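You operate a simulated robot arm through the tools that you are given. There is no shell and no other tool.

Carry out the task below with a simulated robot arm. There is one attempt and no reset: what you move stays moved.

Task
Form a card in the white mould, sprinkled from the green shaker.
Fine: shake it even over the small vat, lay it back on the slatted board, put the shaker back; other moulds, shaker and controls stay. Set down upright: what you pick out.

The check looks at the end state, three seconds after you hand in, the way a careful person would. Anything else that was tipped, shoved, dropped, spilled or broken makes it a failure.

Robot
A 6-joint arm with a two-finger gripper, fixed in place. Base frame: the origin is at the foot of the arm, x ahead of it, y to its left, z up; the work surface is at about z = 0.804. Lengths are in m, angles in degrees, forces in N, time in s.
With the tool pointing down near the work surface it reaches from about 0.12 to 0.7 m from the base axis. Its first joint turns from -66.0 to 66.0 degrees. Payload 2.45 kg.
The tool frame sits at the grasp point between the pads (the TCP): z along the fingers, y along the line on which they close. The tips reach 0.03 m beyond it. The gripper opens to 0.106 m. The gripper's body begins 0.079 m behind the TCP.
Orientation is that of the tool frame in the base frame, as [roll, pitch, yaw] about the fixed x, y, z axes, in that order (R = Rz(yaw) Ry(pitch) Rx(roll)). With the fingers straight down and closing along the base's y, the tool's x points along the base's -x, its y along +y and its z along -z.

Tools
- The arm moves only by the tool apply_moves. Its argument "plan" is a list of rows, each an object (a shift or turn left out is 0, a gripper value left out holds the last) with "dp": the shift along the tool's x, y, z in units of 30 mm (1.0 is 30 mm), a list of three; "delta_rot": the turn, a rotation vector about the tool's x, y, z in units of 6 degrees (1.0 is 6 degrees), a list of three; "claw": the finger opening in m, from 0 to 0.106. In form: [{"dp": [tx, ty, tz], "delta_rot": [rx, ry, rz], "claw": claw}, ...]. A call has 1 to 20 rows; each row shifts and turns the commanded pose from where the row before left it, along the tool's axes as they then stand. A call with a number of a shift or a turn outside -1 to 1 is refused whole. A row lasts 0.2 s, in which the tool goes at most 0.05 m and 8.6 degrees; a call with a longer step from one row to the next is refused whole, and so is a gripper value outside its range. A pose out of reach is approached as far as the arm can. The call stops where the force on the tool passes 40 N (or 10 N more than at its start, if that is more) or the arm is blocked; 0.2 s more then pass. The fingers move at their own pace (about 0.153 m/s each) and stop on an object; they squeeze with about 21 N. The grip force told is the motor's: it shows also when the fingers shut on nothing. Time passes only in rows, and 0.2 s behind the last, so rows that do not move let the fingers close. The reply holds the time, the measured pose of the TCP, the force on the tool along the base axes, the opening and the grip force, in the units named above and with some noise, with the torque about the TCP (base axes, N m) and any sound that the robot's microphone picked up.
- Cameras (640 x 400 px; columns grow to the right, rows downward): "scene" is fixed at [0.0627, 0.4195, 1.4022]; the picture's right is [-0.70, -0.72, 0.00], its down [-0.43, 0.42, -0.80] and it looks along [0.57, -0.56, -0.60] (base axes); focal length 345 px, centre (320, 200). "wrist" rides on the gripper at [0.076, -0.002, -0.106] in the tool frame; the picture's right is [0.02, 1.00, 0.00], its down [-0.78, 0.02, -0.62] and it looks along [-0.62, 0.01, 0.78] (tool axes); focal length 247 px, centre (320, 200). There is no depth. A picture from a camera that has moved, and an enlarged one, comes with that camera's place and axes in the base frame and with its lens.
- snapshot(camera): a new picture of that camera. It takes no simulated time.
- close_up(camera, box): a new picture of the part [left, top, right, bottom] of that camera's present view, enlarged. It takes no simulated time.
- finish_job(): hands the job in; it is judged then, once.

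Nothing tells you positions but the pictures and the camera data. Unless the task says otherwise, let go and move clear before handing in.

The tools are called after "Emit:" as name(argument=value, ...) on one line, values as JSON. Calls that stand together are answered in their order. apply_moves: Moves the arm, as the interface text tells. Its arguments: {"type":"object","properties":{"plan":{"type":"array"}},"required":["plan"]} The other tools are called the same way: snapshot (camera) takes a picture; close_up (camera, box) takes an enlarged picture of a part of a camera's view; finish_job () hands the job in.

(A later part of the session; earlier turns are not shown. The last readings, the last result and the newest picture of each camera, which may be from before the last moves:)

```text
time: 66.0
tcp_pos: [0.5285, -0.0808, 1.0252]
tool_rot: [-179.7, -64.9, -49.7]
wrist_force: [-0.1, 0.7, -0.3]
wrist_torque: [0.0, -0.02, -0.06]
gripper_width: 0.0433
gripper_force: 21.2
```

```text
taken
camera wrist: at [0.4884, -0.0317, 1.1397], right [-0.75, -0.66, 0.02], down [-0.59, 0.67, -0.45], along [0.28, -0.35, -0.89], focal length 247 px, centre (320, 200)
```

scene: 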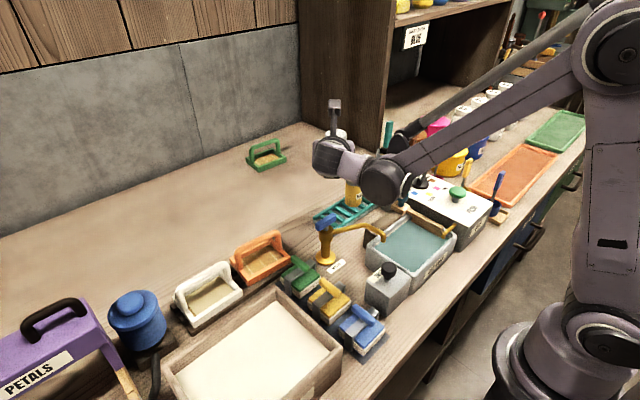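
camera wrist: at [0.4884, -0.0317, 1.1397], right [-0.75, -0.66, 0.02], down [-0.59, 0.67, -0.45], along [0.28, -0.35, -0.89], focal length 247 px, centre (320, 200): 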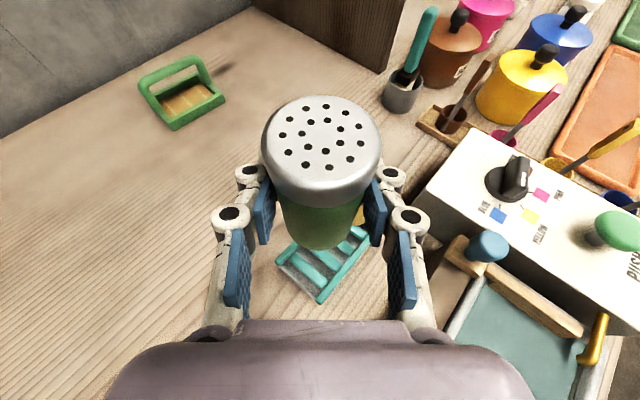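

Emit:
apply_moves(plan=[{"delta_rot": [0.4, 0, -0.187]}, {"delta_rot": [0.8, 0, -0.373]}, {"delta_rot": [0.8, 0, -0.373]}, {"delta_rot": [0.8, 0, -0.373]}, {"delta_rot": [0.8, 0, -0.373]}, {"delta_rot": [0.8, 0, -0.373]}, {"delta_rot": [0.8, 0, -0.373]}, {"delta_rot": [0.8, 0, -0.373]}, {"delta_rot": [0.8, 0, -0.373]}, {"delta_rot": [0.75, 0, -0.35]}, {"dp": [0, 0, 0]}])

Emit:
snapshot(camera="scene")

Emit:
snapshot(camera="wrist")

```text
time: 68.4
tcp_pos: [0.5282, -0.0777, 1.0254]
tool_rot: [-179.9, -65.1, -10.4]
wrist_force: [0.5, -0.6, -0.9]
wrist_torque: [0.03, 0.01, 0.02]
gripper_width: 0.0434
gripper_force: 20.8
out of reach, approached as far as the arm can: row 8, 9, 10
```

```text
taken
```

scene: 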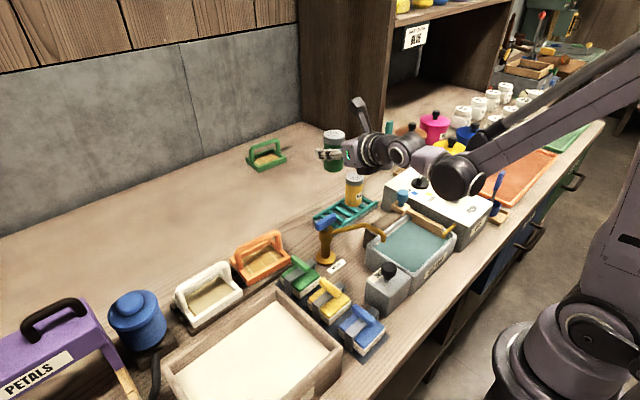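

```text
taken
camera wrist: at [0.4664, -0.0638, 1.1399], right [-0.17, -0.99, 0.02], down [-0.88, 0.14, -0.45], along [0.44, -0.09, -0.89], focal length 247 px, centre (320, 200)
```

wrist: 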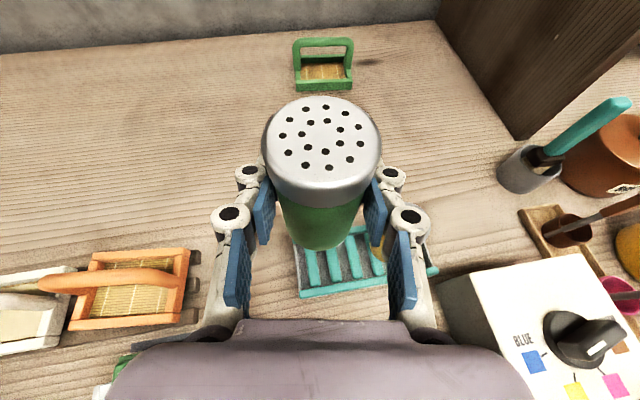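

A joint limit stops the swing at about -10° here, which is enough. I'll carry the upright shaker over to the white mould, staying well above everything.

Emit:
apply_moves(plan=[{"dp": [-0.0077, -0.3, -0.0265]}, {"dp": [-0.0154, -0.6, -0.053]}, {"dp": [-0.0231, -0.9, -0.0794]}, {"dp": [-0.0231, -0.9, -0.0794]}, {"dp": [-0.0231, -0.9, -0.0794]}, {"dp": [-0.0231, -0.9, -0.0794]}, {"dp": [-0.0231, -0.9, -0.0794]}, {"dp": [-0.0231, -0.9, -0.0794]}, {"dp": [-0.0231, -0.9, -0.0794]}, {"dp": [-0.0231, -0.9, -0.0794]}, {"dp": [-0.0231, -0.9, -0.0794]}, {"dp": [-0.0231, -0.9, -0.0794]}, {"dp": [-0.0231, -0.9, -0.0794]}, {"dp": [-0.0154, -0.6, -0.053]}, {"dp": [-0.0069, -0.27, -0.0238]}, {"dp": [0, 0, 0]}])

Emit:
snapshot(camera="scene")

Emit:
snapshot(camera="wrist")

```text
time: 71.8
tcp_pos: [0.5598, 0.2735, 1.032]
tool_rot: [-179.9, -65.1, -10.3]
wrist_force: [0.8, 0.0, -0.3]
wrist_torque: [0.0, -0.03, 0.01]
gripper_width: 0.0436
gripper_force: 21.0
```

```text
taken
```

scene: 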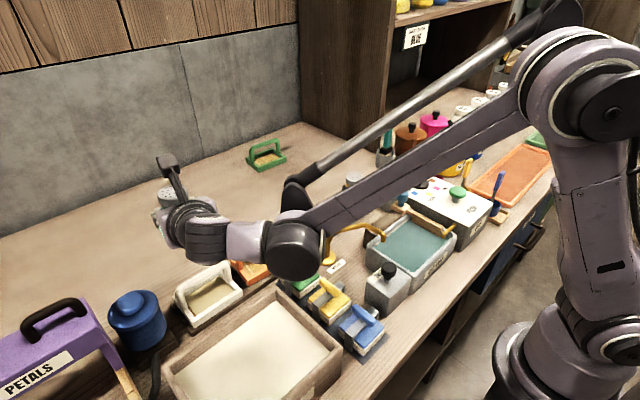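

```text
taken
camera wrist: at [0.498, 0.2866, 1.1459], right [-0.17, -0.99, 0.02], down [-0.88, 0.14, -0.45], along [0.44, -0.09, -0.89], focal length 247 px, centre (320, 200)
```

wrist: 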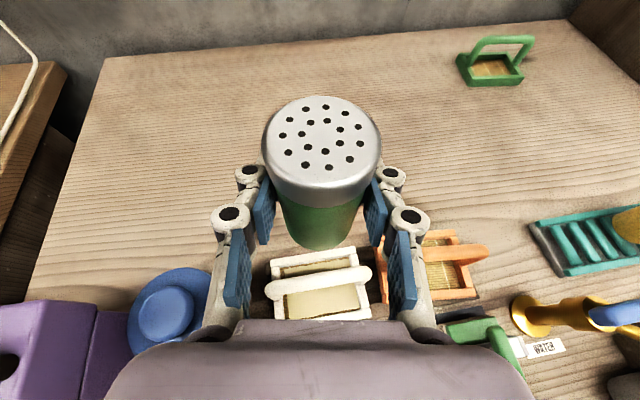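

The shaker is above the white mould. I'll roll it over about the tool axis in two stages, staying over the card the whole time.

Emit:
apply_moves(plan=[{"delta_rot": [0, 0, 0.5]}, {"delta_rot": [0, 0, 1]}, {"delta_rot": [0, 0, 1]}, {"delta_rot": [0, 0, 1]}, {"delta_rot": [0, 0, 1]}, {"delta_rot": [0, 0, 1]}, {"delta_rot": [0, 0, 1]}, {"delta_rot": [0, 0, 1]}, {"delta_rot": [0, 0, 1]}, {"delta_rot": [0, 0, 1]}, {"delta_rot": [0, 0, 1]}, {"delta_rot": [0, 0, 1]}, {"delta_rot": [0, 0, 1]}, {"delta_rot": [0, 0, 0.5]}, {"dp": [0, 0, 0]}])

Emit:
snapshot(camera="scene")

Emit:
snapshot(camera="wrist")

Emit:
close_up(camera="scene", box=[110, 150, 330, 340])

```text
time: 75.0
tcp_pos: [0.5593, 0.2737, 1.0309]
tool_rot: [-115.4, -10.7, -95.2]
wrist_force: [0.4, 1.3, -1.0]
wrist_torque: [0.0, -0.01, -0.01]
gripper_width: 0.0437
gripper_force: 20.9
```

```text
taken
```

scene: 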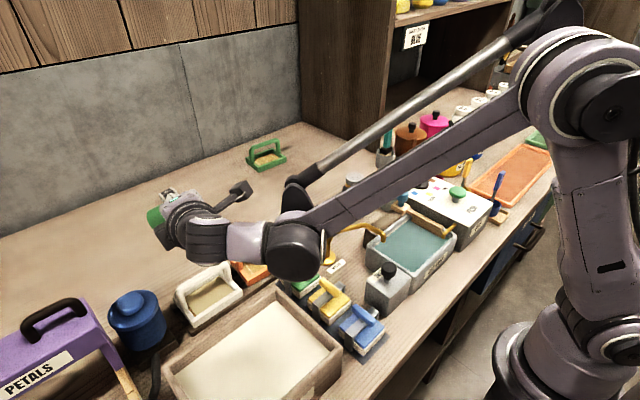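

```text
taken
camera wrist: at [0.4588, 0.2165, 1.0921], right [-0.44, -0.15, -0.88], down [-0.49, 0.86, 0.1], along [0.75, 0.48, -0.46], focal length 247 px, centre (320, 200)
```

wrist: 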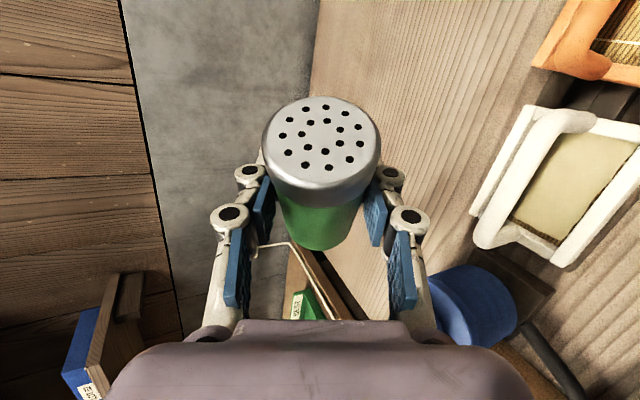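

```text
2.11 times, centred on (220, 245) of scene
camera zoom: at [0.0627, 0.4195, 1.4022], right [-0.7, -0.72, 0.0], down [-0.43, 0.42, -0.8], along [0.57, -0.56, -0.6], focal length 726 px, centre (530, 105)
```

zoom: 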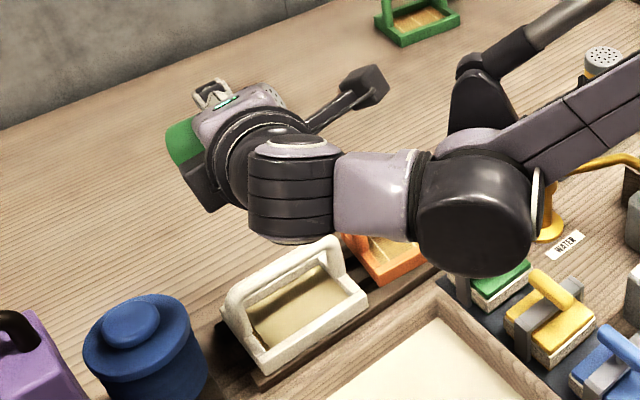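

So far so good: nothing has fallen yet, and the cap is still over the mould. I'll continue the roll.

Emit:
apply_moves(plan=[{"delta_rot": [0, 0, 0.5]}, {"delta_rot": [0, 0, 1]}, {"delta_rot": [0, 0, 1]}, {"delta_rot": [0, 0, 1]}, {"delta_rot": [0, 0, 1]}, {"delta_rot": [0, 0, 1]}, {"delta_rot": [0, 0, 1]}, {"delta_rot": [0, 0, 0.5]}, {"dp": [0, 0, 0]}])

Emit:
close_up(camera="scene", box=[110, 150, 330, 340])

Emit:
snapshot(camera="wrist")

```text
time: 77.0
tcp_pos: [0.5598, 0.273, 1.03]
tool_rot: [-118.3, 27.1, -114.0]
wrist_force: [-0.3, -0.5, 0.0]
wrist_torque: [0.05, -0.01, 0.0]
gripper_width: 0.0436
gripper_force: 21.1
```

```text
2.11 times, centred on (220, 245) of scene
camera zoom: at [0.0627, 0.4195, 1.4022], right [-0.7, -0.72, 0.0], down [-0.43, 0.42, -0.8], along [0.57, -0.56, -0.6], focal length 726 px, centre (530, 105)
```

zoom: 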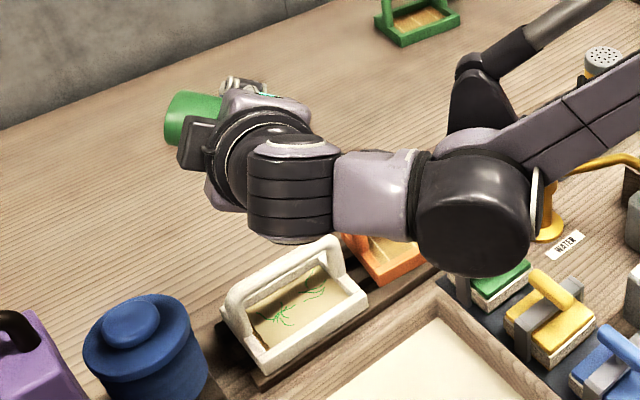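

```text
taken
camera wrist: at [0.4382, 0.2281, 1.0427], right [-0.28, 0.54, -0.79], down [-0.28, 0.75, 0.61], along [0.92, 0.39, -0.06], focal length 247 px, centre (320, 200)
```

wrist: 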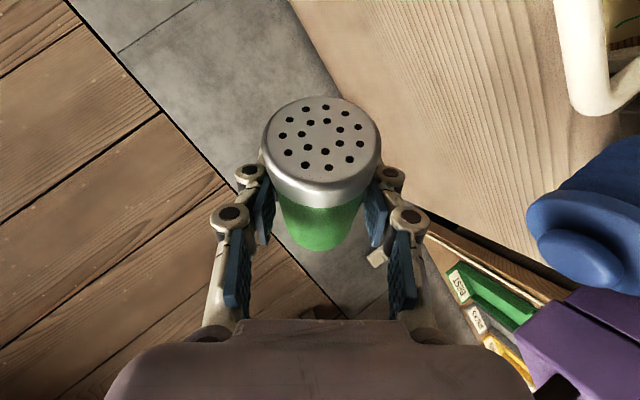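

Green threads are already landing in the white mould. I'll look closer.

Emit:
close_up(camera="scene", box=[165, 250, 255, 335])

Emit:
close_up(camera="scene", box=[150, 170, 320, 340])

```text
4.71 times, centred on (210, 292) of scene
camera zoom: at [0.0627, 0.4195, 1.4022], right [-0.7, -0.72, 0.0], down [-0.43, 0.42, -0.8], along [0.57, -0.56, -0.6], focal length 1622 px, centre (838, -235)
```

zoom: 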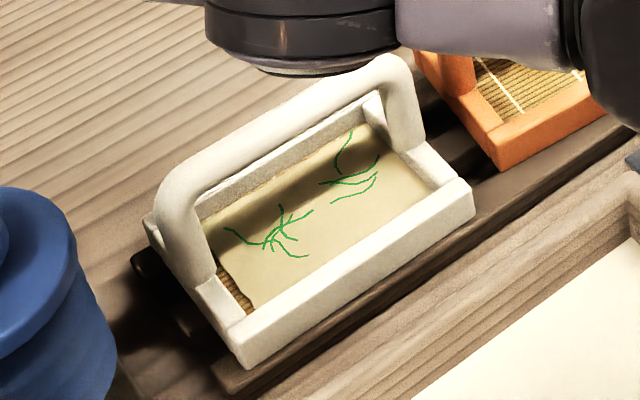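

```text
2.35 times, centred on (235, 255) of scene
camera zoom: at [0.0627, 0.4195, 1.4022], right [-0.7, -0.72, 0.0], down [-0.43, 0.42, -0.8], along [0.57, -0.56, -0.6], focal length 811 px, centre (520, 71)
```

zoom: 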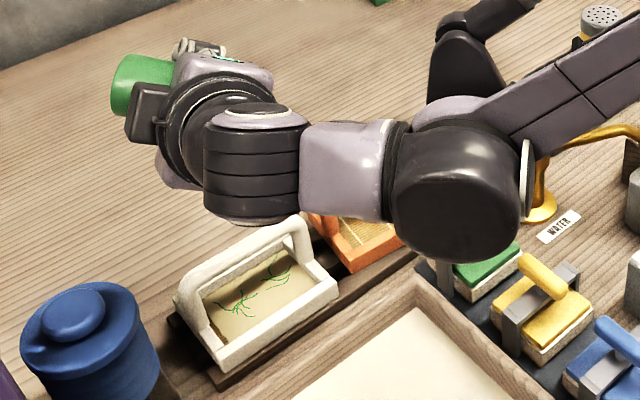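

Emit:
apply_moves(plan=[{"dp": [0, 0, 0]}, {"dp": [0, 0, 0]}])

Emit:
close_up(camera="scene", box=[165, 250, 255, 335])

Emit:
close_up(camera="scene", box=[150, 170, 320, 340])

```text
time: 77.6
tcp_pos: [0.5601, 0.2736, 1.0309]
tool_rot: [-118.2, 27.0, -114.0]
wrist_force: [-0.2, -0.5, -0.5]
wrist_torque: [-0.04, 0.0, 0.02]
gripper_width: 0.0437
gripper_force: 20.7
```

```text
4.71 times, centred on (210, 292) of scene
camera zoom: at [0.0627, 0.4195, 1.4022], right [-0.7, -0.72, 0.0], down [-0.43, 0.42, -0.8], along [0.57, -0.56, -0.6], focal length 1622 px, centre (838, -235)
```

zoom: 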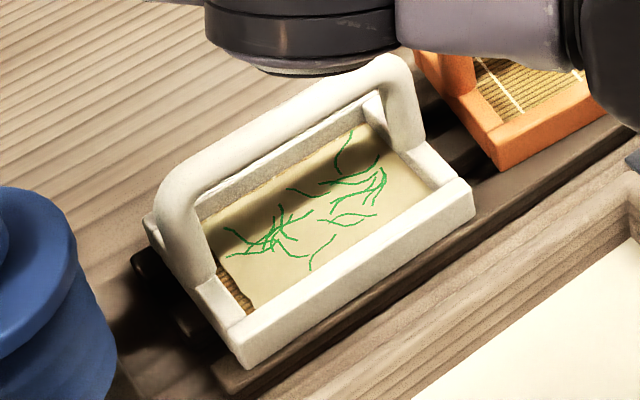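

```text
2.35 times, centred on (235, 255) of scene
camera zoom: at [0.0627, 0.4195, 1.4022], right [-0.7, -0.72, 0.0], down [-0.43, 0.42, -0.8], along [0.57, -0.56, -0.6], focal length 811 px, centre (520, 71)
```

zoom: 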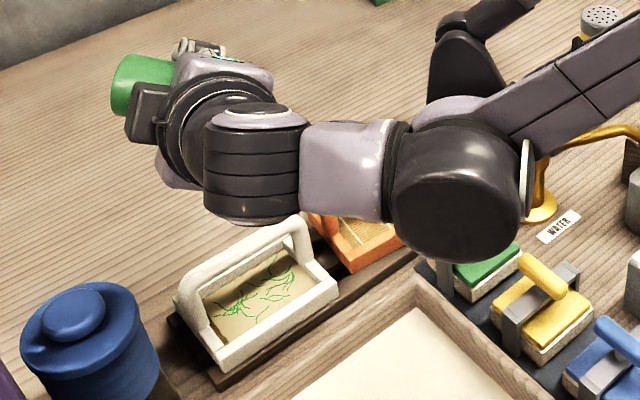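

The threads keep falling while the shaker is tilted, and there is already an even sprinkling with none outside the mould. I'll roll it back upright now.

Emit:
apply_moves(plan=[{"delta_rot": [0, 0, -1]}, {"delta_rot": [0, 0, -1]}, {"delta_rot": [0, 0, -1]}, {"delta_rot": [0, 0, -1]}, {"delta_rot": [0, 0, -1]}, {"delta_rot": [0, 0, -1]}, {"delta_rot": [0, 0, -1]}, {"delta_rot": [0, 0, -1]}, {"delta_rot": [0, 0, -1]}, {"delta_rot": [0, 0, -1]}, {"dp": [0, 0, 0]}])

Emit:
close_up(camera="scene", box=[165, 250, 255, 335])

Emit:
close_up(camera="scene", box=[110, 150, 330, 340])

```text
time: 80.0
tcp_pos: [0.5607, 0.2742, 1.0299]
tool_rot: [-118.3, -27.0, -86.6]
wrist_force: [-0.2, 0.8, -1.0]
wrist_torque: [0.03, 0.01, 0.03]
gripper_width: 0.0437
gripper_force: 20.5
```

```text
4.71 times, centred on (210, 292) of scene
camera zoom: at [0.0627, 0.4195, 1.4022], right [-0.7, -0.72, 0.0], down [-0.43, 0.42, -0.8], along [0.57, -0.56, -0.6], focal length 1622 px, centre (838, -235)
```

zoom: 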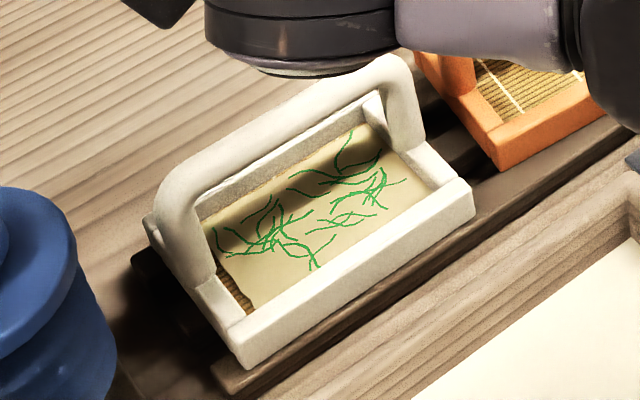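

```text
2.11 times, centred on (220, 245) of scene
camera zoom: at [0.0627, 0.4195, 1.4022], right [-0.7, -0.72, 0.0], down [-0.43, 0.42, -0.8], along [0.57, -0.56, -0.6], focal length 726 px, centre (530, 105)
```

zoom: 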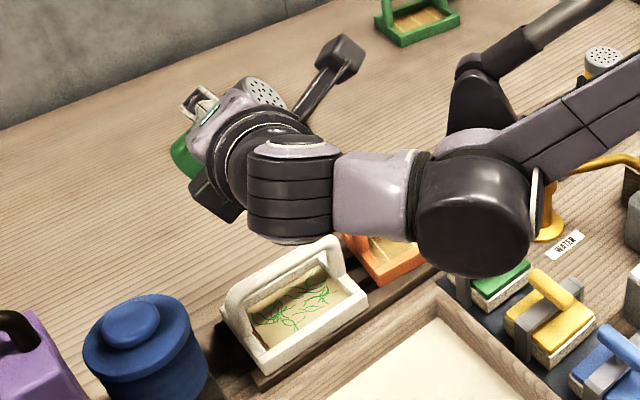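

The card now has a good sprinkling of green threads and nothing fell outside. I'll finish rolling the shaker upright.

Emit:
apply_moves(plan=[{"delta_rot": [0, 0, -1]}, {"delta_rot": [0, 0, -1]}, {"delta_rot": [0, 0, -1]}, {"delta_rot": [0, 0, -1]}, {"delta_rot": [0, 0, -1]}, {"delta_rot": [0, 0, -1]}, {"delta_rot": [0, 0, -1]}, {"delta_rot": [0, 0, -1]}, {"delta_rot": [0, 0, -1]}, {"delta_rot": [0, 0, -1]}, {"dp": [0, 0, 0]}])

Emit:
snapshot(camera="wrist")

Emit:
snapshot(camera="scene")

```text
time: 82.4
tcp_pos: [0.5594, 0.2714, 1.0312]
tool_rot: [179.8, -65.1, -10.2]
wrist_force: [-0.1, -0.2, -0.8]
wrist_torque: [-0.02, 0.02, 0.01]
gripper_width: 0.0435
gripper_force: 21.5
```

```text
taken
camera wrist: at [0.4976, 0.286, 1.1458], right [-0.17, -0.99, 0.02], down [-0.88, 0.14, -0.45], along [0.44, -0.09, -0.89], focal length 247 px, centre (320, 200)
```

wrist: 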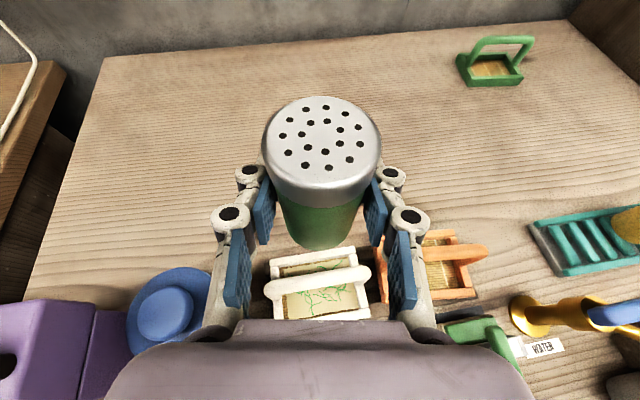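

```text
taken
```

scene: 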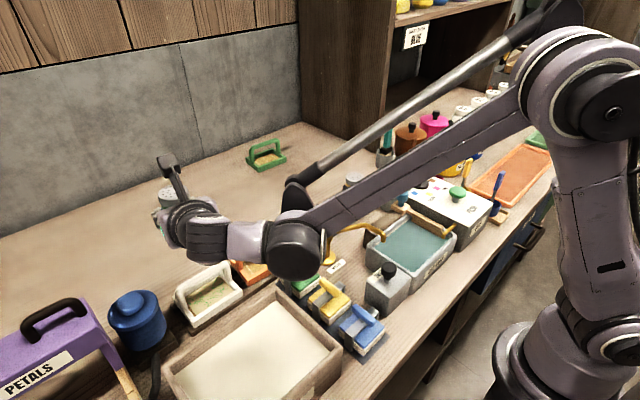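

The shaker is upright again. I'll retrace: turn slightly away from the joint limit, then carry it back above its rack.

Emit:
apply_moves(plan=[{"delta_rot": [-0.755, 0, 0.352]}, {"delta_rot": [-0.755, 0, 0.352]}, {"delta_rot": [-0.755, 0, 0.352]}, {"delta_rot": [-0.755, 0, 0.352]}, {"dp": [0.0565, 0.3, 0.13]}, {"dp": [0.1129, 0.6, 0.2601]}, {"dp": [0.1694, 0.9, 0.3902]}, {"dp": [0.1694, 0.9, 0.3902]}, {"dp": [0.1694, 0.9, 0.3902]}, {"dp": [0.1694, 0.9, 0.3902]}, {"dp": [0.1694, 0.9, 0.3902]}, {"dp": [0.1694, 0.9, 0.3902]}, {"dp": [0.1694, 0.9, 0.3902]}, {"dp": [0.1694, 0.9, 0.3902]}, {"dp": [0.1694, 0.9, 0.3902]}, {"dp": [0.1694, 0.9, 0.3902]}, {"dp": [0.1129, 0.6, 0.2601]}, {"dp": [0.0339, 0.18, 0.078]}, {"dp": [0, 0, 0]}])

Emit:
snapshot(camera="scene")

Emit:
close_up(camera="scene", box=[165, 250, 255, 335])

```text
time: 86.4
tcp_pos: [0.5288, -0.0793, 1.0269]
tool_rot: [-179.7, -64.9, -30.5]
wrist_force: [1.6, -0.4, -1.0]
wrist_torque: [0.0, -0.01, 0.03]
gripper_width: 0.0438
gripper_force: 21.4
```

```text
taken
```

scene: 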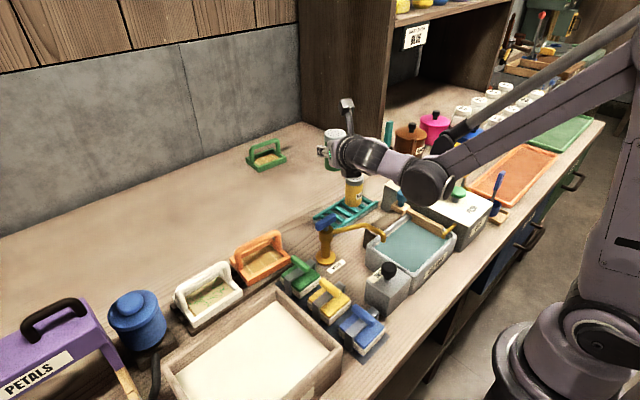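

```text
4.71 times, centred on (210, 292) of scene
camera zoom: at [0.0627, 0.4194, 1.4022], right [-0.7, -0.72, 0.0], down [-0.43, 0.42, -0.8], along [0.57, -0.56, -0.6], focal length 1622 px, centre (838, -235)
```

zoom: 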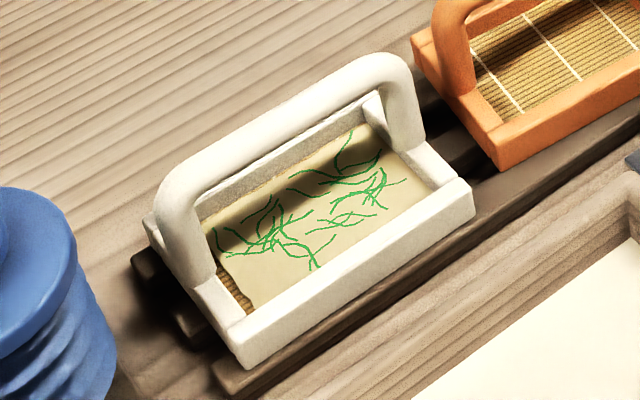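

The card looks good and nothing is spilled around it. I'll now swing the gripper back to the original approach direction above the rack.

Emit:
apply_moves(plan=[{"delta_rot": [-0.4, 0, 0.187]}, {"delta_rot": [-0.8, 0, 0.373]}, {"delta_rot": [-0.8, 0, 0.373]}, {"delta_rot": [-0.8, 0, 0.373]}, {"delta_rot": [-0.8, 0, 0.373]}, {"delta_rot": [-0.8, 0, 0.373]}, {"delta_rot": [-0.8, 0, 0.373]}, {"delta_rot": [-0.8, 0, 0.373]}, {"delta_rot": [-0.8, 0, 0.373]}, {"delta_rot": [-0.8, 0, 0.373]}, {"delta_rot": [-0.8, 0, 0.373]}, {"delta_rot": [-0.8, 0, 0.373]}, {"delta_rot": [-0.8, 0, 0.373]}, {"delta_rot": [-0.5, 0, 0.233]}, {"dp": [0, 0, 0]}])

Emit:
snapshot(camera="scene")

Emit:
snapshot(camera="wrist")

```text
time: 89.6
tcp_pos: [0.5284, -0.0796, 1.0268]
tool_rot: [-179.7, -65.0, -100.0]
wrist_force: [0.6, -0.4, -0.3]
wrist_torque: [0.0, -0.02, -0.01]
gripper_width: 0.0437
gripper_force: 21.4
```

```text
taken
```

scene: 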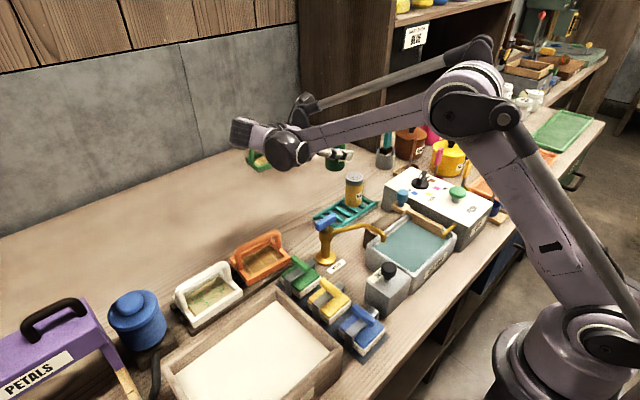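

```text
taken
camera wrist: at [0.542, -0.017, 1.1417], right [-0.99, 0.16, 0.02], down [0.14, 0.88, -0.45], along [-0.09, -0.44, -0.89], focal length 247 px, centre (320, 200)
```

wrist: 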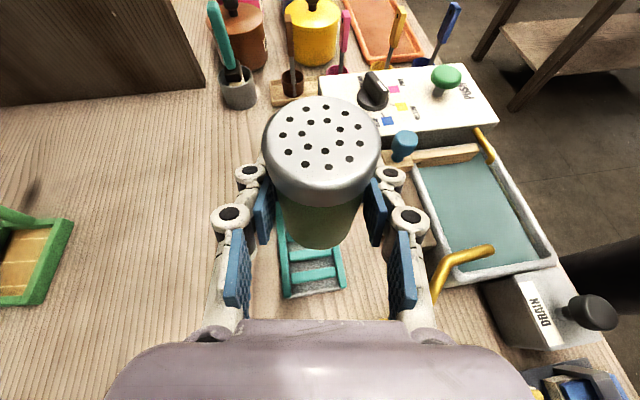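

The pose matches the lift pose within 2 mm. I'll correct that and lower the shaker to just above the rack.

Emit:
apply_moves(plan=[{"dp": [0.023, 0.013, 0.047]}, {"dp": [-0.2, 0, 0.0933]}, {"dp": [-0.5, 0, 0.2332]}, {"dp": [-0.6, 0, 0.2798]}, {"dp": [-0.6, 0, 0.2798]}, {"dp": [-0.6, 0, 0.2798]}, {"dp": [-0.6, 0, 0.2798]}, {"dp": [-0.6, 0, 0.2798]}, {"dp": [-0.5, 0, 0.2332]}, {"dp": [-0.3, 0, 0.14]}, {"dp": [-0.15, 0, 0.07]}, {"dp": [-0.13, 0, 0.0606]}, {"dp": [0, 0, 0]}])

Emit:
snapshot(camera="wrist")

Emit:
close_up(camera="scene", box=[280, 160, 400, 280])

```text
time: 92.4
tcp_pos: [0.5288, -0.0824, 0.8687]
tool_rot: [-179.9, -64.9, -100.0]
wrist_force: [0.4, 0.0, -1.8]
wrist_torque: [0.0, 0.02, 0.02]
gripper_width: 0.0437
gripper_force: 21.4
```

```text
taken
camera wrist: at [0.5416, -0.0186, 0.9835], right [-0.99, 0.16, 0.02], down [0.14, 0.88, -0.45], along [-0.09, -0.44, -0.89], focal length 247 px, centre (320, 200)
```

wrist: 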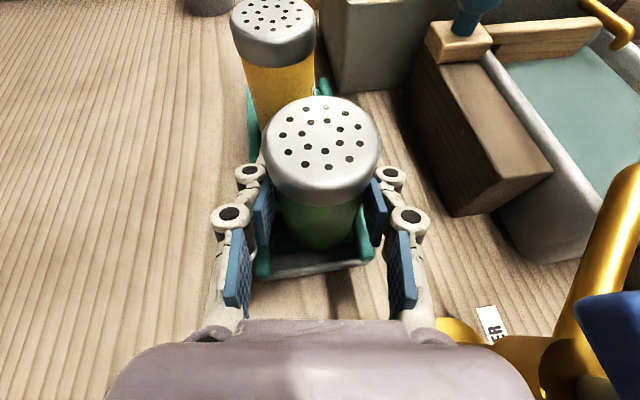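

```text
3.33 times, centred on (340, 220) of scene
camera zoom: at [0.0627, 0.4195, 1.4022], right [-0.7, -0.72, 0.0], down [-0.43, 0.42, -0.8], along [0.57, -0.56, -0.6], focal length 1149 px, centre (253, 133)
```

zoom: 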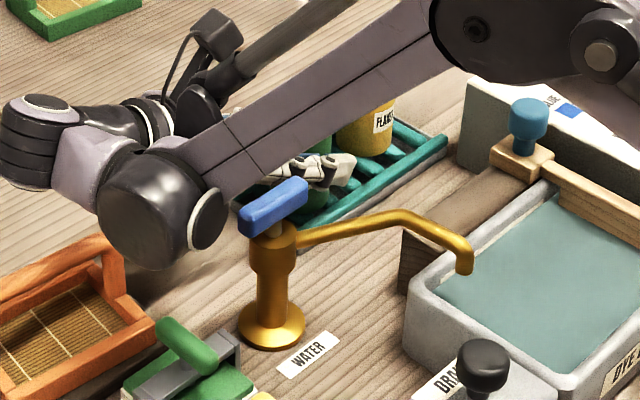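

Emit:
apply_moves(plan=[{"dp": [-0.036, 0, 0.017]}, {"dp": [0, 0, 0]}])

Emit:
apply_moves(plan=[{"dp": [-0.03, 0, 0.014]}, {"dp": [0, 0, 0]}])

```text
time: 93.0
tcp_pos: [0.5286, -0.0816, 0.8678]
tool_rot: [-179.8, -65.1, -100.0]
wrist_force: [-0.4, -0.1, 5.7]
wrist_torque: [-0.01, 0.04, 0.01]
gripper_width: 0.0438
gripper_force: 20.8
```

```text
time: 93.6
tcp_pos: [0.5296, -0.0809, 0.8674]
tool_rot: [-179.6, -65.1, -100.1]
wrist_force: [1.7, 1.2, 17.5]
wrist_torque: [-0.02, -0.07, 0.0]
gripper_width: 0.0436
gripper_force: 21.0
```

The shaker is pressing on the rack (17 N). I'll ease off by a millimetre and open the fingers.

Emit:
apply_moves(plan=[{"dp": [0.034, 0, -0.016]}, {"dp": [0, 0, 0]}])

Emit:
apply_moves(plan=[{"dp": [0, 0, 0], "claw": 0.05}, {"dp": [0, 0, 0], "claw": 0.075}, {"dp": [0, 0, 0]}, {"dp": [0, 0, 0]}])

Emit:
snapshot(camera="wrist")

Emit:
close_up(camera="scene", box=[280, 160, 400, 280])

```text
time: 94.2
tcp_pos: [0.5282, -0.0807, 0.8666]
tool_rot: [-179.8, -64.8, -100.0]
wrist_force: [1.7, -4.4, 9.0]
wrist_torque: [-0.18, -0.05, -0.02]
gripper_width: 0.0434
gripper_force: 20.8
```

```text
time: 95.2
tcp_pos: [0.5279, -0.0807, 0.8679]
tool_rot: [-179.8, -64.9, -99.8]
wrist_force: [-1.4, 0.2, -0.1]
wrist_torque: [0.03, 0.02, -0.04]
gripper_width: 0.0753
gripper_force: 0.0
```

```text
taken
camera wrist: at [0.5416, -0.0179, 0.9819], right [-0.99, 0.16, 0.02], down [0.14, 0.88, -0.45], along [-0.09, -0.44, -0.89], focal length 247 px, centre (320, 200)
```

wrist: 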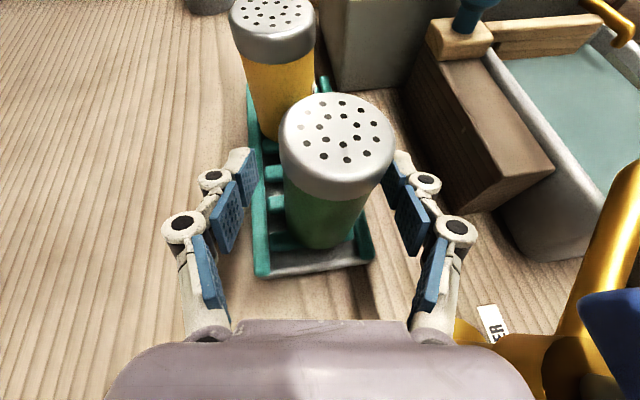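

```text
3.33 times, centred on (340, 220) of scene
camera zoom: at [0.0627, 0.4195, 1.4022], right [-0.7, -0.72, 0.0], down [-0.43, 0.42, -0.8], along [0.57, -0.56, -0.6], focal length 1149 px, centre (253, 133)
```

zoom: 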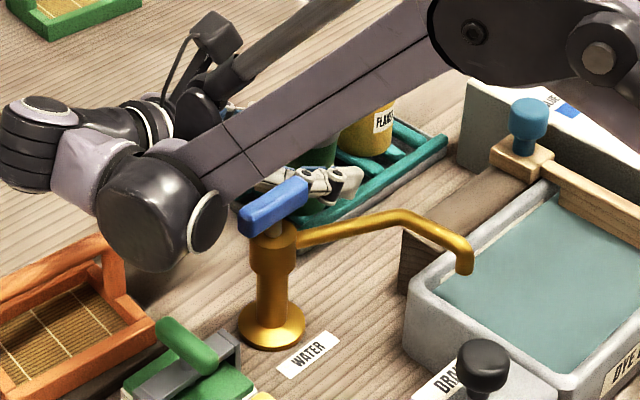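

The cap has moved a few millimetres in the picture after release, so I need to check whether the shaker stands truly upright.

Emit:
close_up(camera="wrist", box=[230, 80, 430, 280])

Emit:
apply_moves(plan=[{"dp": [0, 0, 0]}, {"dp": [0, 0, 0]}])

Emit:
close_up(camera="wrist", box=[230, 80, 430, 280])

```text
2.00 times, centred on (330, 180) of wrist
camera zoom: at [0.5416, -0.0179, 0.9819], right [-0.99, 0.16, 0.02], down [0.14, 0.88, -0.45], along [-0.09, -0.44, -0.89], focal length 494 px, centre (300, 240)
```

zoom: 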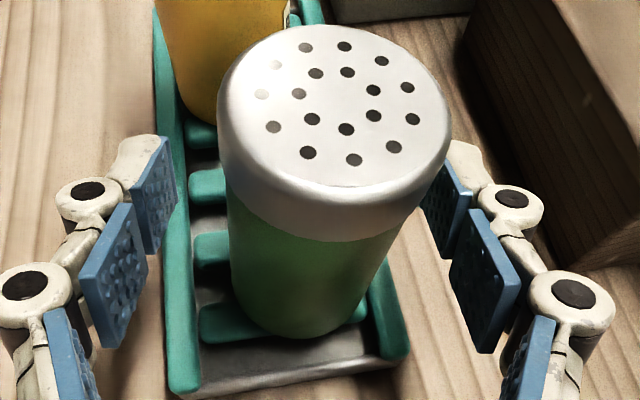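

```text
time: 95.8
tcp_pos: [0.5289, -0.0807, 0.8671]
tool_rot: [-179.8, -64.9, -99.9]
wrist_force: [0.1, 0.5, 0.4]
wrist_torque: [0.0, -0.02, 0.02]
gripper_width: 0.0752
gripper_force: 0.1
```

```text
2.00 times, centred on (330, 180) of wrist
camera zoom: at [0.5416, -0.0179, 0.9819], right [-0.99, 0.16, 0.02], down [0.14, 0.88, -0.45], along [-0.09, -0.44, -0.89], focal length 494 px, centre (300, 240)
```

zoom: 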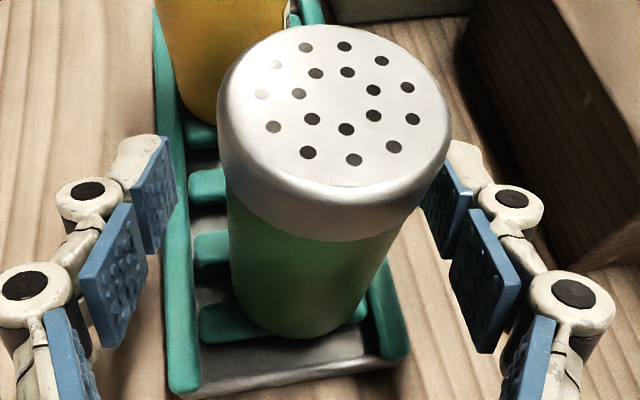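

Emit:
close_up(camera="wrist", box=[270, 180, 390, 280])

```text
4.00 times, centred on (330, 230) of wrist
camera zoom: at [0.5416, -0.0179, 0.9819], right [-0.99, 0.16, 0.02], down [0.14, 0.88, -0.45], along [-0.09, -0.44, -0.89], focal length 988 px, centre (280, 80)
```

zoom: 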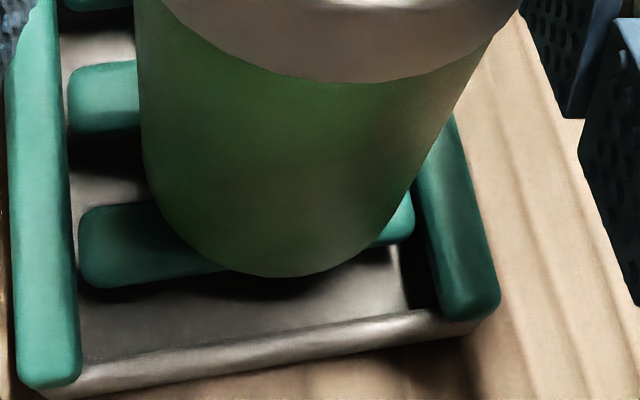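

The body edges suggest it may lean a few degrees toward -x. I'll retreat straight up, since there is a 1 cm gap on each side, and then inspect it.

Emit:
apply_moves(plan=[{"dp": [0.1, 0.05, -0.047]}, {"dp": [0.3, 0, -0.14]}, {"dp": [0.5, 0, -0.233]}, {"dp": [0.6, 0, -0.28]}, {"dp": [0.6, 0, -0.28]}, {"dp": [0.4, 0, -0.187]}, {"dp": [0, 0, 0]}])

Emit:
snapshot(camera="wrist")

Emit:
close_up(camera="wrist", box=[240, 80, 400, 300])

Emit:
close_up(camera="scene", box=[280, 150, 400, 270])

```text
time: 97.4
tcp_pos: [0.5269, -0.0798, 0.9493]
tool_rot: [-179.8, -65.0, -99.8]
wrist_force: [-0.5, -0.1, -0.4]
wrist_torque: [-0.01, -0.01, -0.03]
gripper_width: 0.0751
gripper_force: 0.0
```

```text
taken
camera wrist: at [0.5402, -0.0176, 1.0647], right [-0.99, 0.16, 0.02], down [0.14, 0.88, -0.45], along [-0.09, -0.44, -0.89], focal length 247 px, centre (320, 200)
```

wrist: 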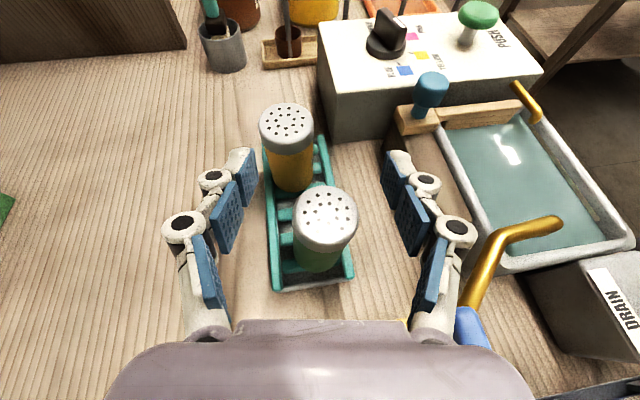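

```text
1.82 times, centred on (320, 190) of wrist
camera zoom: at [0.5402, -0.0176, 1.0647], right [-0.99, 0.16, 0.02], down [0.14, 0.88, -0.45], along [-0.09, -0.44, -0.89], focal length 449 px, centre (320, 218)
```

zoom: 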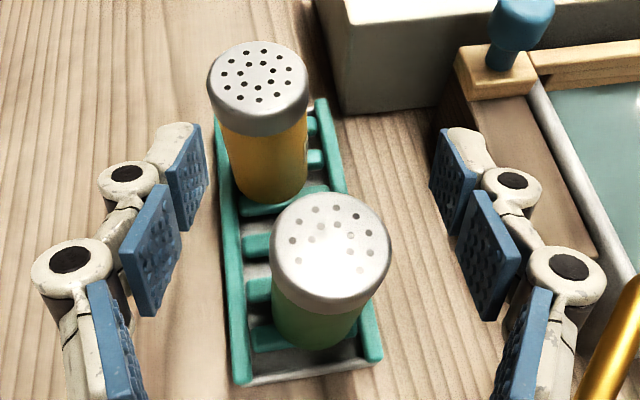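

```text
3.33 times, centred on (340, 210) of scene
camera zoom: at [0.0627, 0.4195, 1.4022], right [-0.7, -0.72, 0.0], down [-0.43, 0.42, -0.8], along [0.57, -0.56, -0.6], focal length 1149 px, centre (253, 167)
```

zoom: 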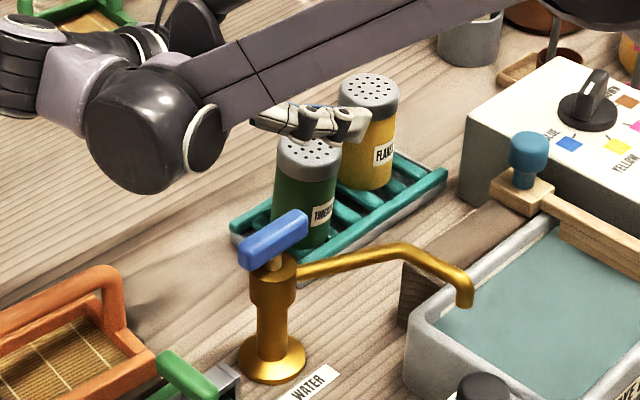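

The shaker does look slightly tilted compared with the yellow one. I'll move the arm up and out of the way for a clear look at it.

Emit:
apply_moves(plan=[{"dp": [0.7, 0, -0.326]}, {"dp": [0.8, 0, -0.373]}, {"dp": [0.8, 0, -0.373]}, {"dp": [0.7, 0, -0.326]}, {"delta_rot": [0, -1, 0]}, {"delta_rot": [0, -1, 0]}, {"delta_rot": [0, -1, 0]}, {"delta_rot": [0, -1, 0]}, {"delta_rot": [0, -1, 0]}, {"delta_rot": [0, -1, 0]}, {"delta_rot": [0, -1, 0]}, {"delta_rot": [0, -1, 0]}, {"delta_rot": [0, -1, 0]}, {"delta_rot": [0, -1, 0]}, {"delta_rot": [0, -0.833, 0]}, {"dp": [0, 0, 0]}])

Emit:
snapshot(camera="scene")

Emit:
close_up(camera="scene", box=[300, 165, 400, 235])

```text
time: 100.8
tcp_pos: [0.5271, -0.0813, 1.0503]
tool_rot: [-179.9, 0.2, -99.8]
wrist_force: [0.1, 0.2, 0.6]
wrist_torque: [-0.01, -0.03, 0.0]
gripper_width: 0.075
gripper_force: 0.1
```

```text
taken
```

scene: 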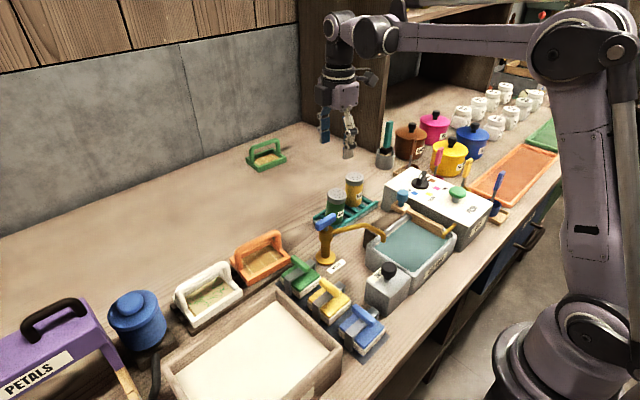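

```text
5.71 times, centred on (350, 200) of scene
camera zoom: at [0.0627, 0.4194, 1.4022], right [-0.7, -0.72, 0.0], down [-0.43, 0.42, -0.8], along [0.57, -0.56, -0.6], focal length 1969 px, centre (149, 200)
```

zoom: 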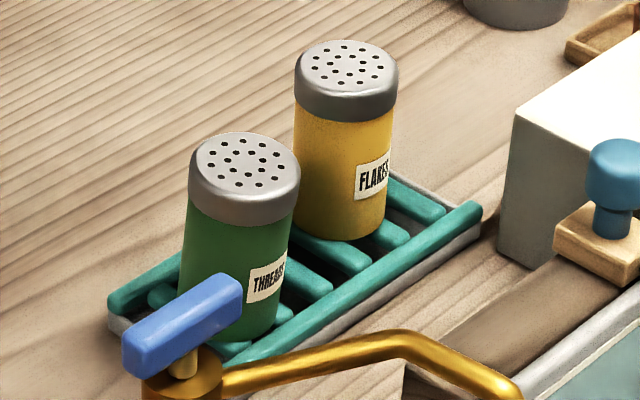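

The green shaker is standing but tilted about 5° toward -x, so I want to re-seat it. First I'll look at it from the -x side to see what its base rests on.

Emit:
apply_moves(plan=[{"delta_rot": [0, 0, 1]}, {"delta_rot": [0, 0, 1]}, {"delta_rot": [0, 0, 1]}, {"delta_rot": [0, 0, 1]}, {"delta_rot": [0, 0, 1]}, {"delta_rot": [0, 0, 1]}, {"delta_rot": [0, 0, 1]}, {"delta_rot": [0, 0, 1]}, {"delta_rot": [0, 0, 1]}, {"delta_rot": [0, 0, 1]}, {"delta_rot": [0, 0, 1]}, {"delta_rot": [0, 0, 1]}, {"delta_rot": [0, 0, 1]}, {"delta_rot": [0, 0, 0.333]}, {"dp": [0.85, 0, 0.6]}, {"dp": [0.85, 0, 0.6]}, {"dp": [0.85, 0, 0.4]}, {"dp": [0, 0, 0]}])

Emit:
snapshot(camera="wrist")

Emit:
close_up(camera="wrist", box=[240, 100, 400, 220])

```text
time: 104.6
tcp_pos: [0.4515, -0.0818, 1.0028]
tool_rot: [-180.0, 0.1, -179.8]
wrist_force: [-0.7, 0.5, -0.3]
wrist_torque: [-0.01, -0.01, 0.01]
gripper_width: 0.0747
gripper_force: 0.0
```

```text
taken
camera wrist: at [0.3745, -0.0832, 1.1091], right [-0.02, 1.0, 0.0], down [0.78, 0.02, 0.62], along [0.62, 0.02, -0.78], focal length 247 px, centre (320, 200)
```

wrist: 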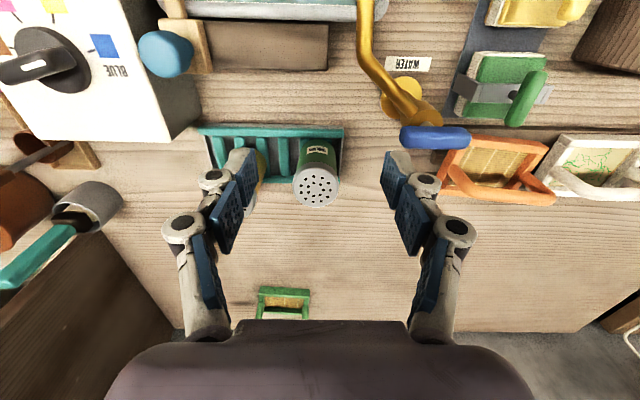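

```text
3.33 times, centred on (320, 160) of wrist
camera zoom: at [0.3745, -0.0832, 1.1091], right [-0.02, 1.0, 0.0], down [0.78, 0.02, 0.62], along [0.62, 0.02, -0.78], focal length 823 px, centre (320, 333)
```

zoom: 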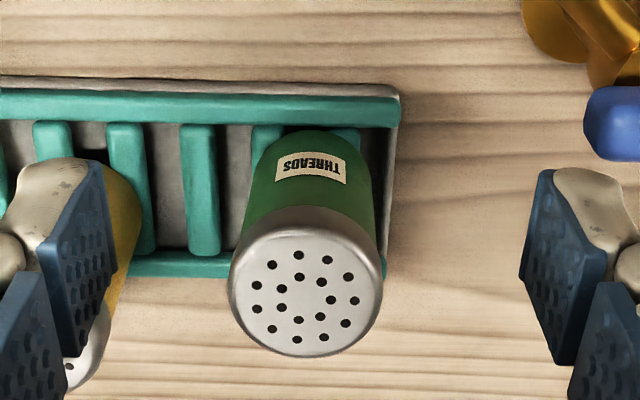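

Emit:
close_up(camera="wrist", box=[285, 120, 355, 180])

Emit:
close_up(camera="scene", box=[312, 180, 362, 225])

```text
6.67 times, centred on (320, 150) of wrist
camera zoom: at [0.3745, -0.0832, 1.1091], right [-0.02, 1.0, 0.0], down [0.78, 0.02, 0.62], along [0.62, 0.02, -0.78], focal length 1646 px, centre (320, 533)
```

zoom: 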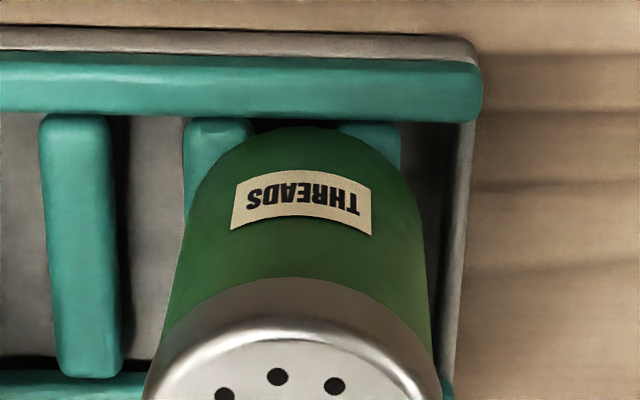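

```text
8.89 times, centred on (337, 202) of scene
camera zoom: at [0.0627, 0.4195, 1.4022], right [-0.7, -0.72, 0.0], down [-0.43, 0.42, -0.8], along [0.57, -0.56, -0.6], focal length 3063 px, centre (169, 178)
```

zoom: 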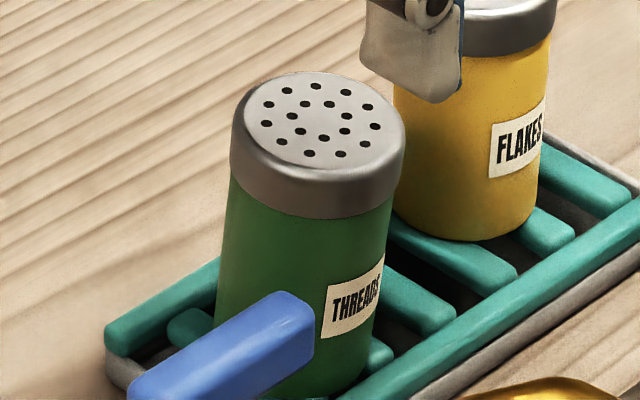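

I'll go back the same way (turn, tilt, then check above the shaker), grip it again and re-seat it a few millimetres further from the rail.

Emit:
apply_moves(plan=[{"dp": [-0.85, 0, -0.4]}, {"dp": [-0.85, 0, -0.6]}, {"dp": [-0.85, 0, -0.6]}, {"delta_rot": [0, 0, -1]}, {"delta_rot": [0, 0, -1]}, {"delta_rot": [0, 0, -1]}, {"delta_rot": [0, 0, -1]}, {"delta_rot": [0, 0, -1]}, {"delta_rot": [0, 0, -1]}, {"delta_rot": [0, 0, -1]}, {"delta_rot": [0, 0, -1]}, {"delta_rot": [0, 0, -1]}, {"delta_rot": [0, 0, -1]}, {"delta_rot": [0, 0, -1]}, {"delta_rot": [0, 0, -1]}, {"delta_rot": [0, 0, -1]}, {"delta_rot": [0, 0, -0.333]}, {"dp": [0, 0, 0]}])

Emit:
apply_moves(plan=[{"delta_rot": [0, 1, 0]}, {"delta_rot": [0, 1, 0]}, {"delta_rot": [0, 1, 0]}, {"delta_rot": [0, 1, 0]}, {"delta_rot": [0, 1, 0]}, {"delta_rot": [0, 1, 0]}, {"delta_rot": [0, 1, 0]}, {"delta_rot": [0, 1, 0]}, {"delta_rot": [0, 1, 0]}, {"delta_rot": [0, 1, 0]}, {"delta_rot": [0, 0.833, 0]}, {"dp": [0, 0, 0]}])

Emit:
snapshot(camera="wrist")

```text
time: 108.4
tcp_pos: [0.5267, -0.0816, 1.049]
tool_rot: [-180.0, 0.2, -99.6]
wrist_force: [0.0, -0.7, 0.0]
wrist_torque: [-0.03, 0.0, 0.0]
gripper_width: 0.075
gripper_force: 0.2
```

```text
time: 111.0
tcp_pos: [0.5285, -0.0808, 1.0501]
tool_rot: [-179.8, -65.0, -100.0]
wrist_force: [-0.2, 0.3, 0.9]
wrist_torque: [-0.02, 0.0, 0.0]
gripper_width: 0.0751
gripper_force: 0.1
```

```text
taken
camera wrist: at [0.5399, -0.0177, 1.164], right [-0.99, 0.16, 0.02], down [0.14, 0.88, -0.45], along [-0.09, -0.44, -0.89], focal length 247 px, centre (320, 200)
```

wrist: 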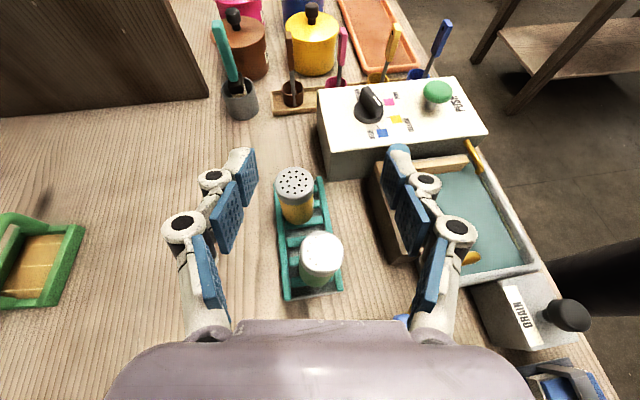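

Emit:
apply_moves(plan=[{"dp": [-0.5, 0, 0.2332]}, {"dp": [-0.8, 0, 0.373]}, {"dp": [-0.8, 0, 0.373]}, {"dp": [-0.8, 0, 0.373]}, {"dp": [-0.75, 0, 0.3497]}, {"dp": [-0.4, 0, 0.1865]}, {"dp": [0, 0, 0]}])

Emit:
snapshot(camera="wrist")

Emit:
close_up(camera="wrist", box=[230, 140, 430, 300])

```text
time: 112.6
tcp_pos: [0.5265, -0.0818, 0.9161]
tool_rot: [-179.8, -64.9, -99.9]
wrist_force: [0.2, -0.4, -0.4]
wrist_torque: [0.01, 0.01, 0.0]
gripper_width: 0.0747
gripper_force: 0.1
```

```text
taken
camera wrist: at [0.5393, -0.0179, 1.0308], right [-0.99, 0.16, 0.02], down [0.14, 0.88, -0.45], along [-0.09, -0.44, -0.89], focal length 247 px, centre (320, 200)
```

wrist: 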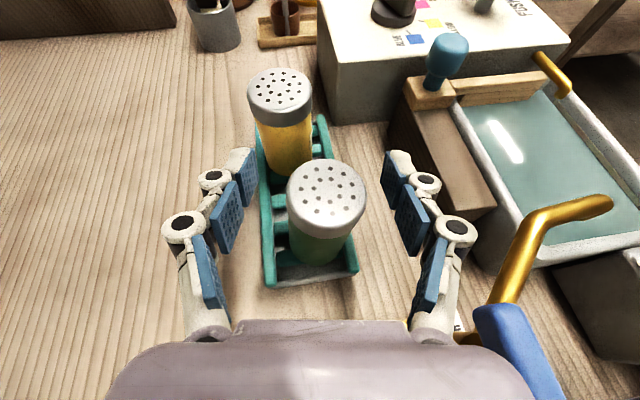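

```text
2.50 times, centred on (330, 220) of wrist
camera zoom: at [0.5393, -0.0179, 1.0308], right [-0.99, 0.16, 0.02], down [0.14, 0.88, -0.45], along [-0.09, -0.44, -0.89], focal length 617 px, centre (295, 150)
```

zoom: 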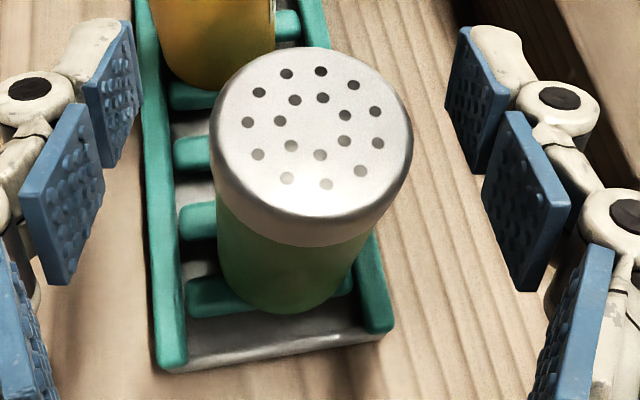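

Emit:
apply_moves(plan=[{"dp": [-0.4, 0.07, 0.1865]}, {"dp": [-0.4, 0, 0.1865]}, {"dp": [-0.4, 0, 0.1865]}, {"dp": [-0.244, 0, 0.114]}, {"dp": [0, 0, 0]}])

Emit:
close_up(camera="wrist", box=[230, 80, 430, 280])

```text
time: 113.8
tcp_pos: [0.5247, -0.0804, 0.8684]
tool_rot: [-179.8, -64.9, -100.0]
wrist_force: [0.0, 0.0, -0.3]
wrist_torque: [-0.01, 0.03, 0.01]
gripper_width: 0.075
gripper_force: 0.0
```

```text
2.00 times, centred on (330, 180) of wrist
camera zoom: at [0.5379, -0.0166, 0.9826], right [-0.99, 0.16, 0.02], down [0.14, 0.88, -0.45], along [-0.09, -0.44, -0.89], focal length 494 px, centre (300, 240)
```

zoom: 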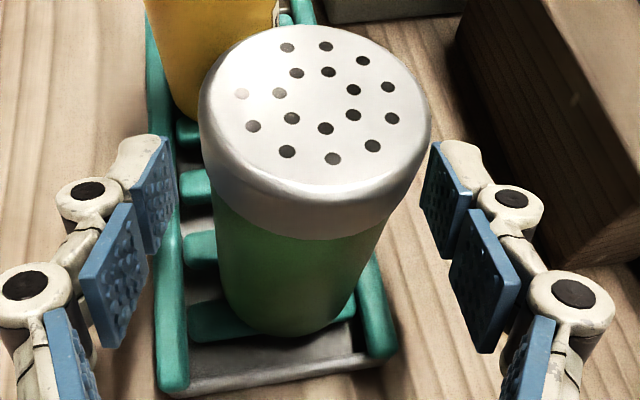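

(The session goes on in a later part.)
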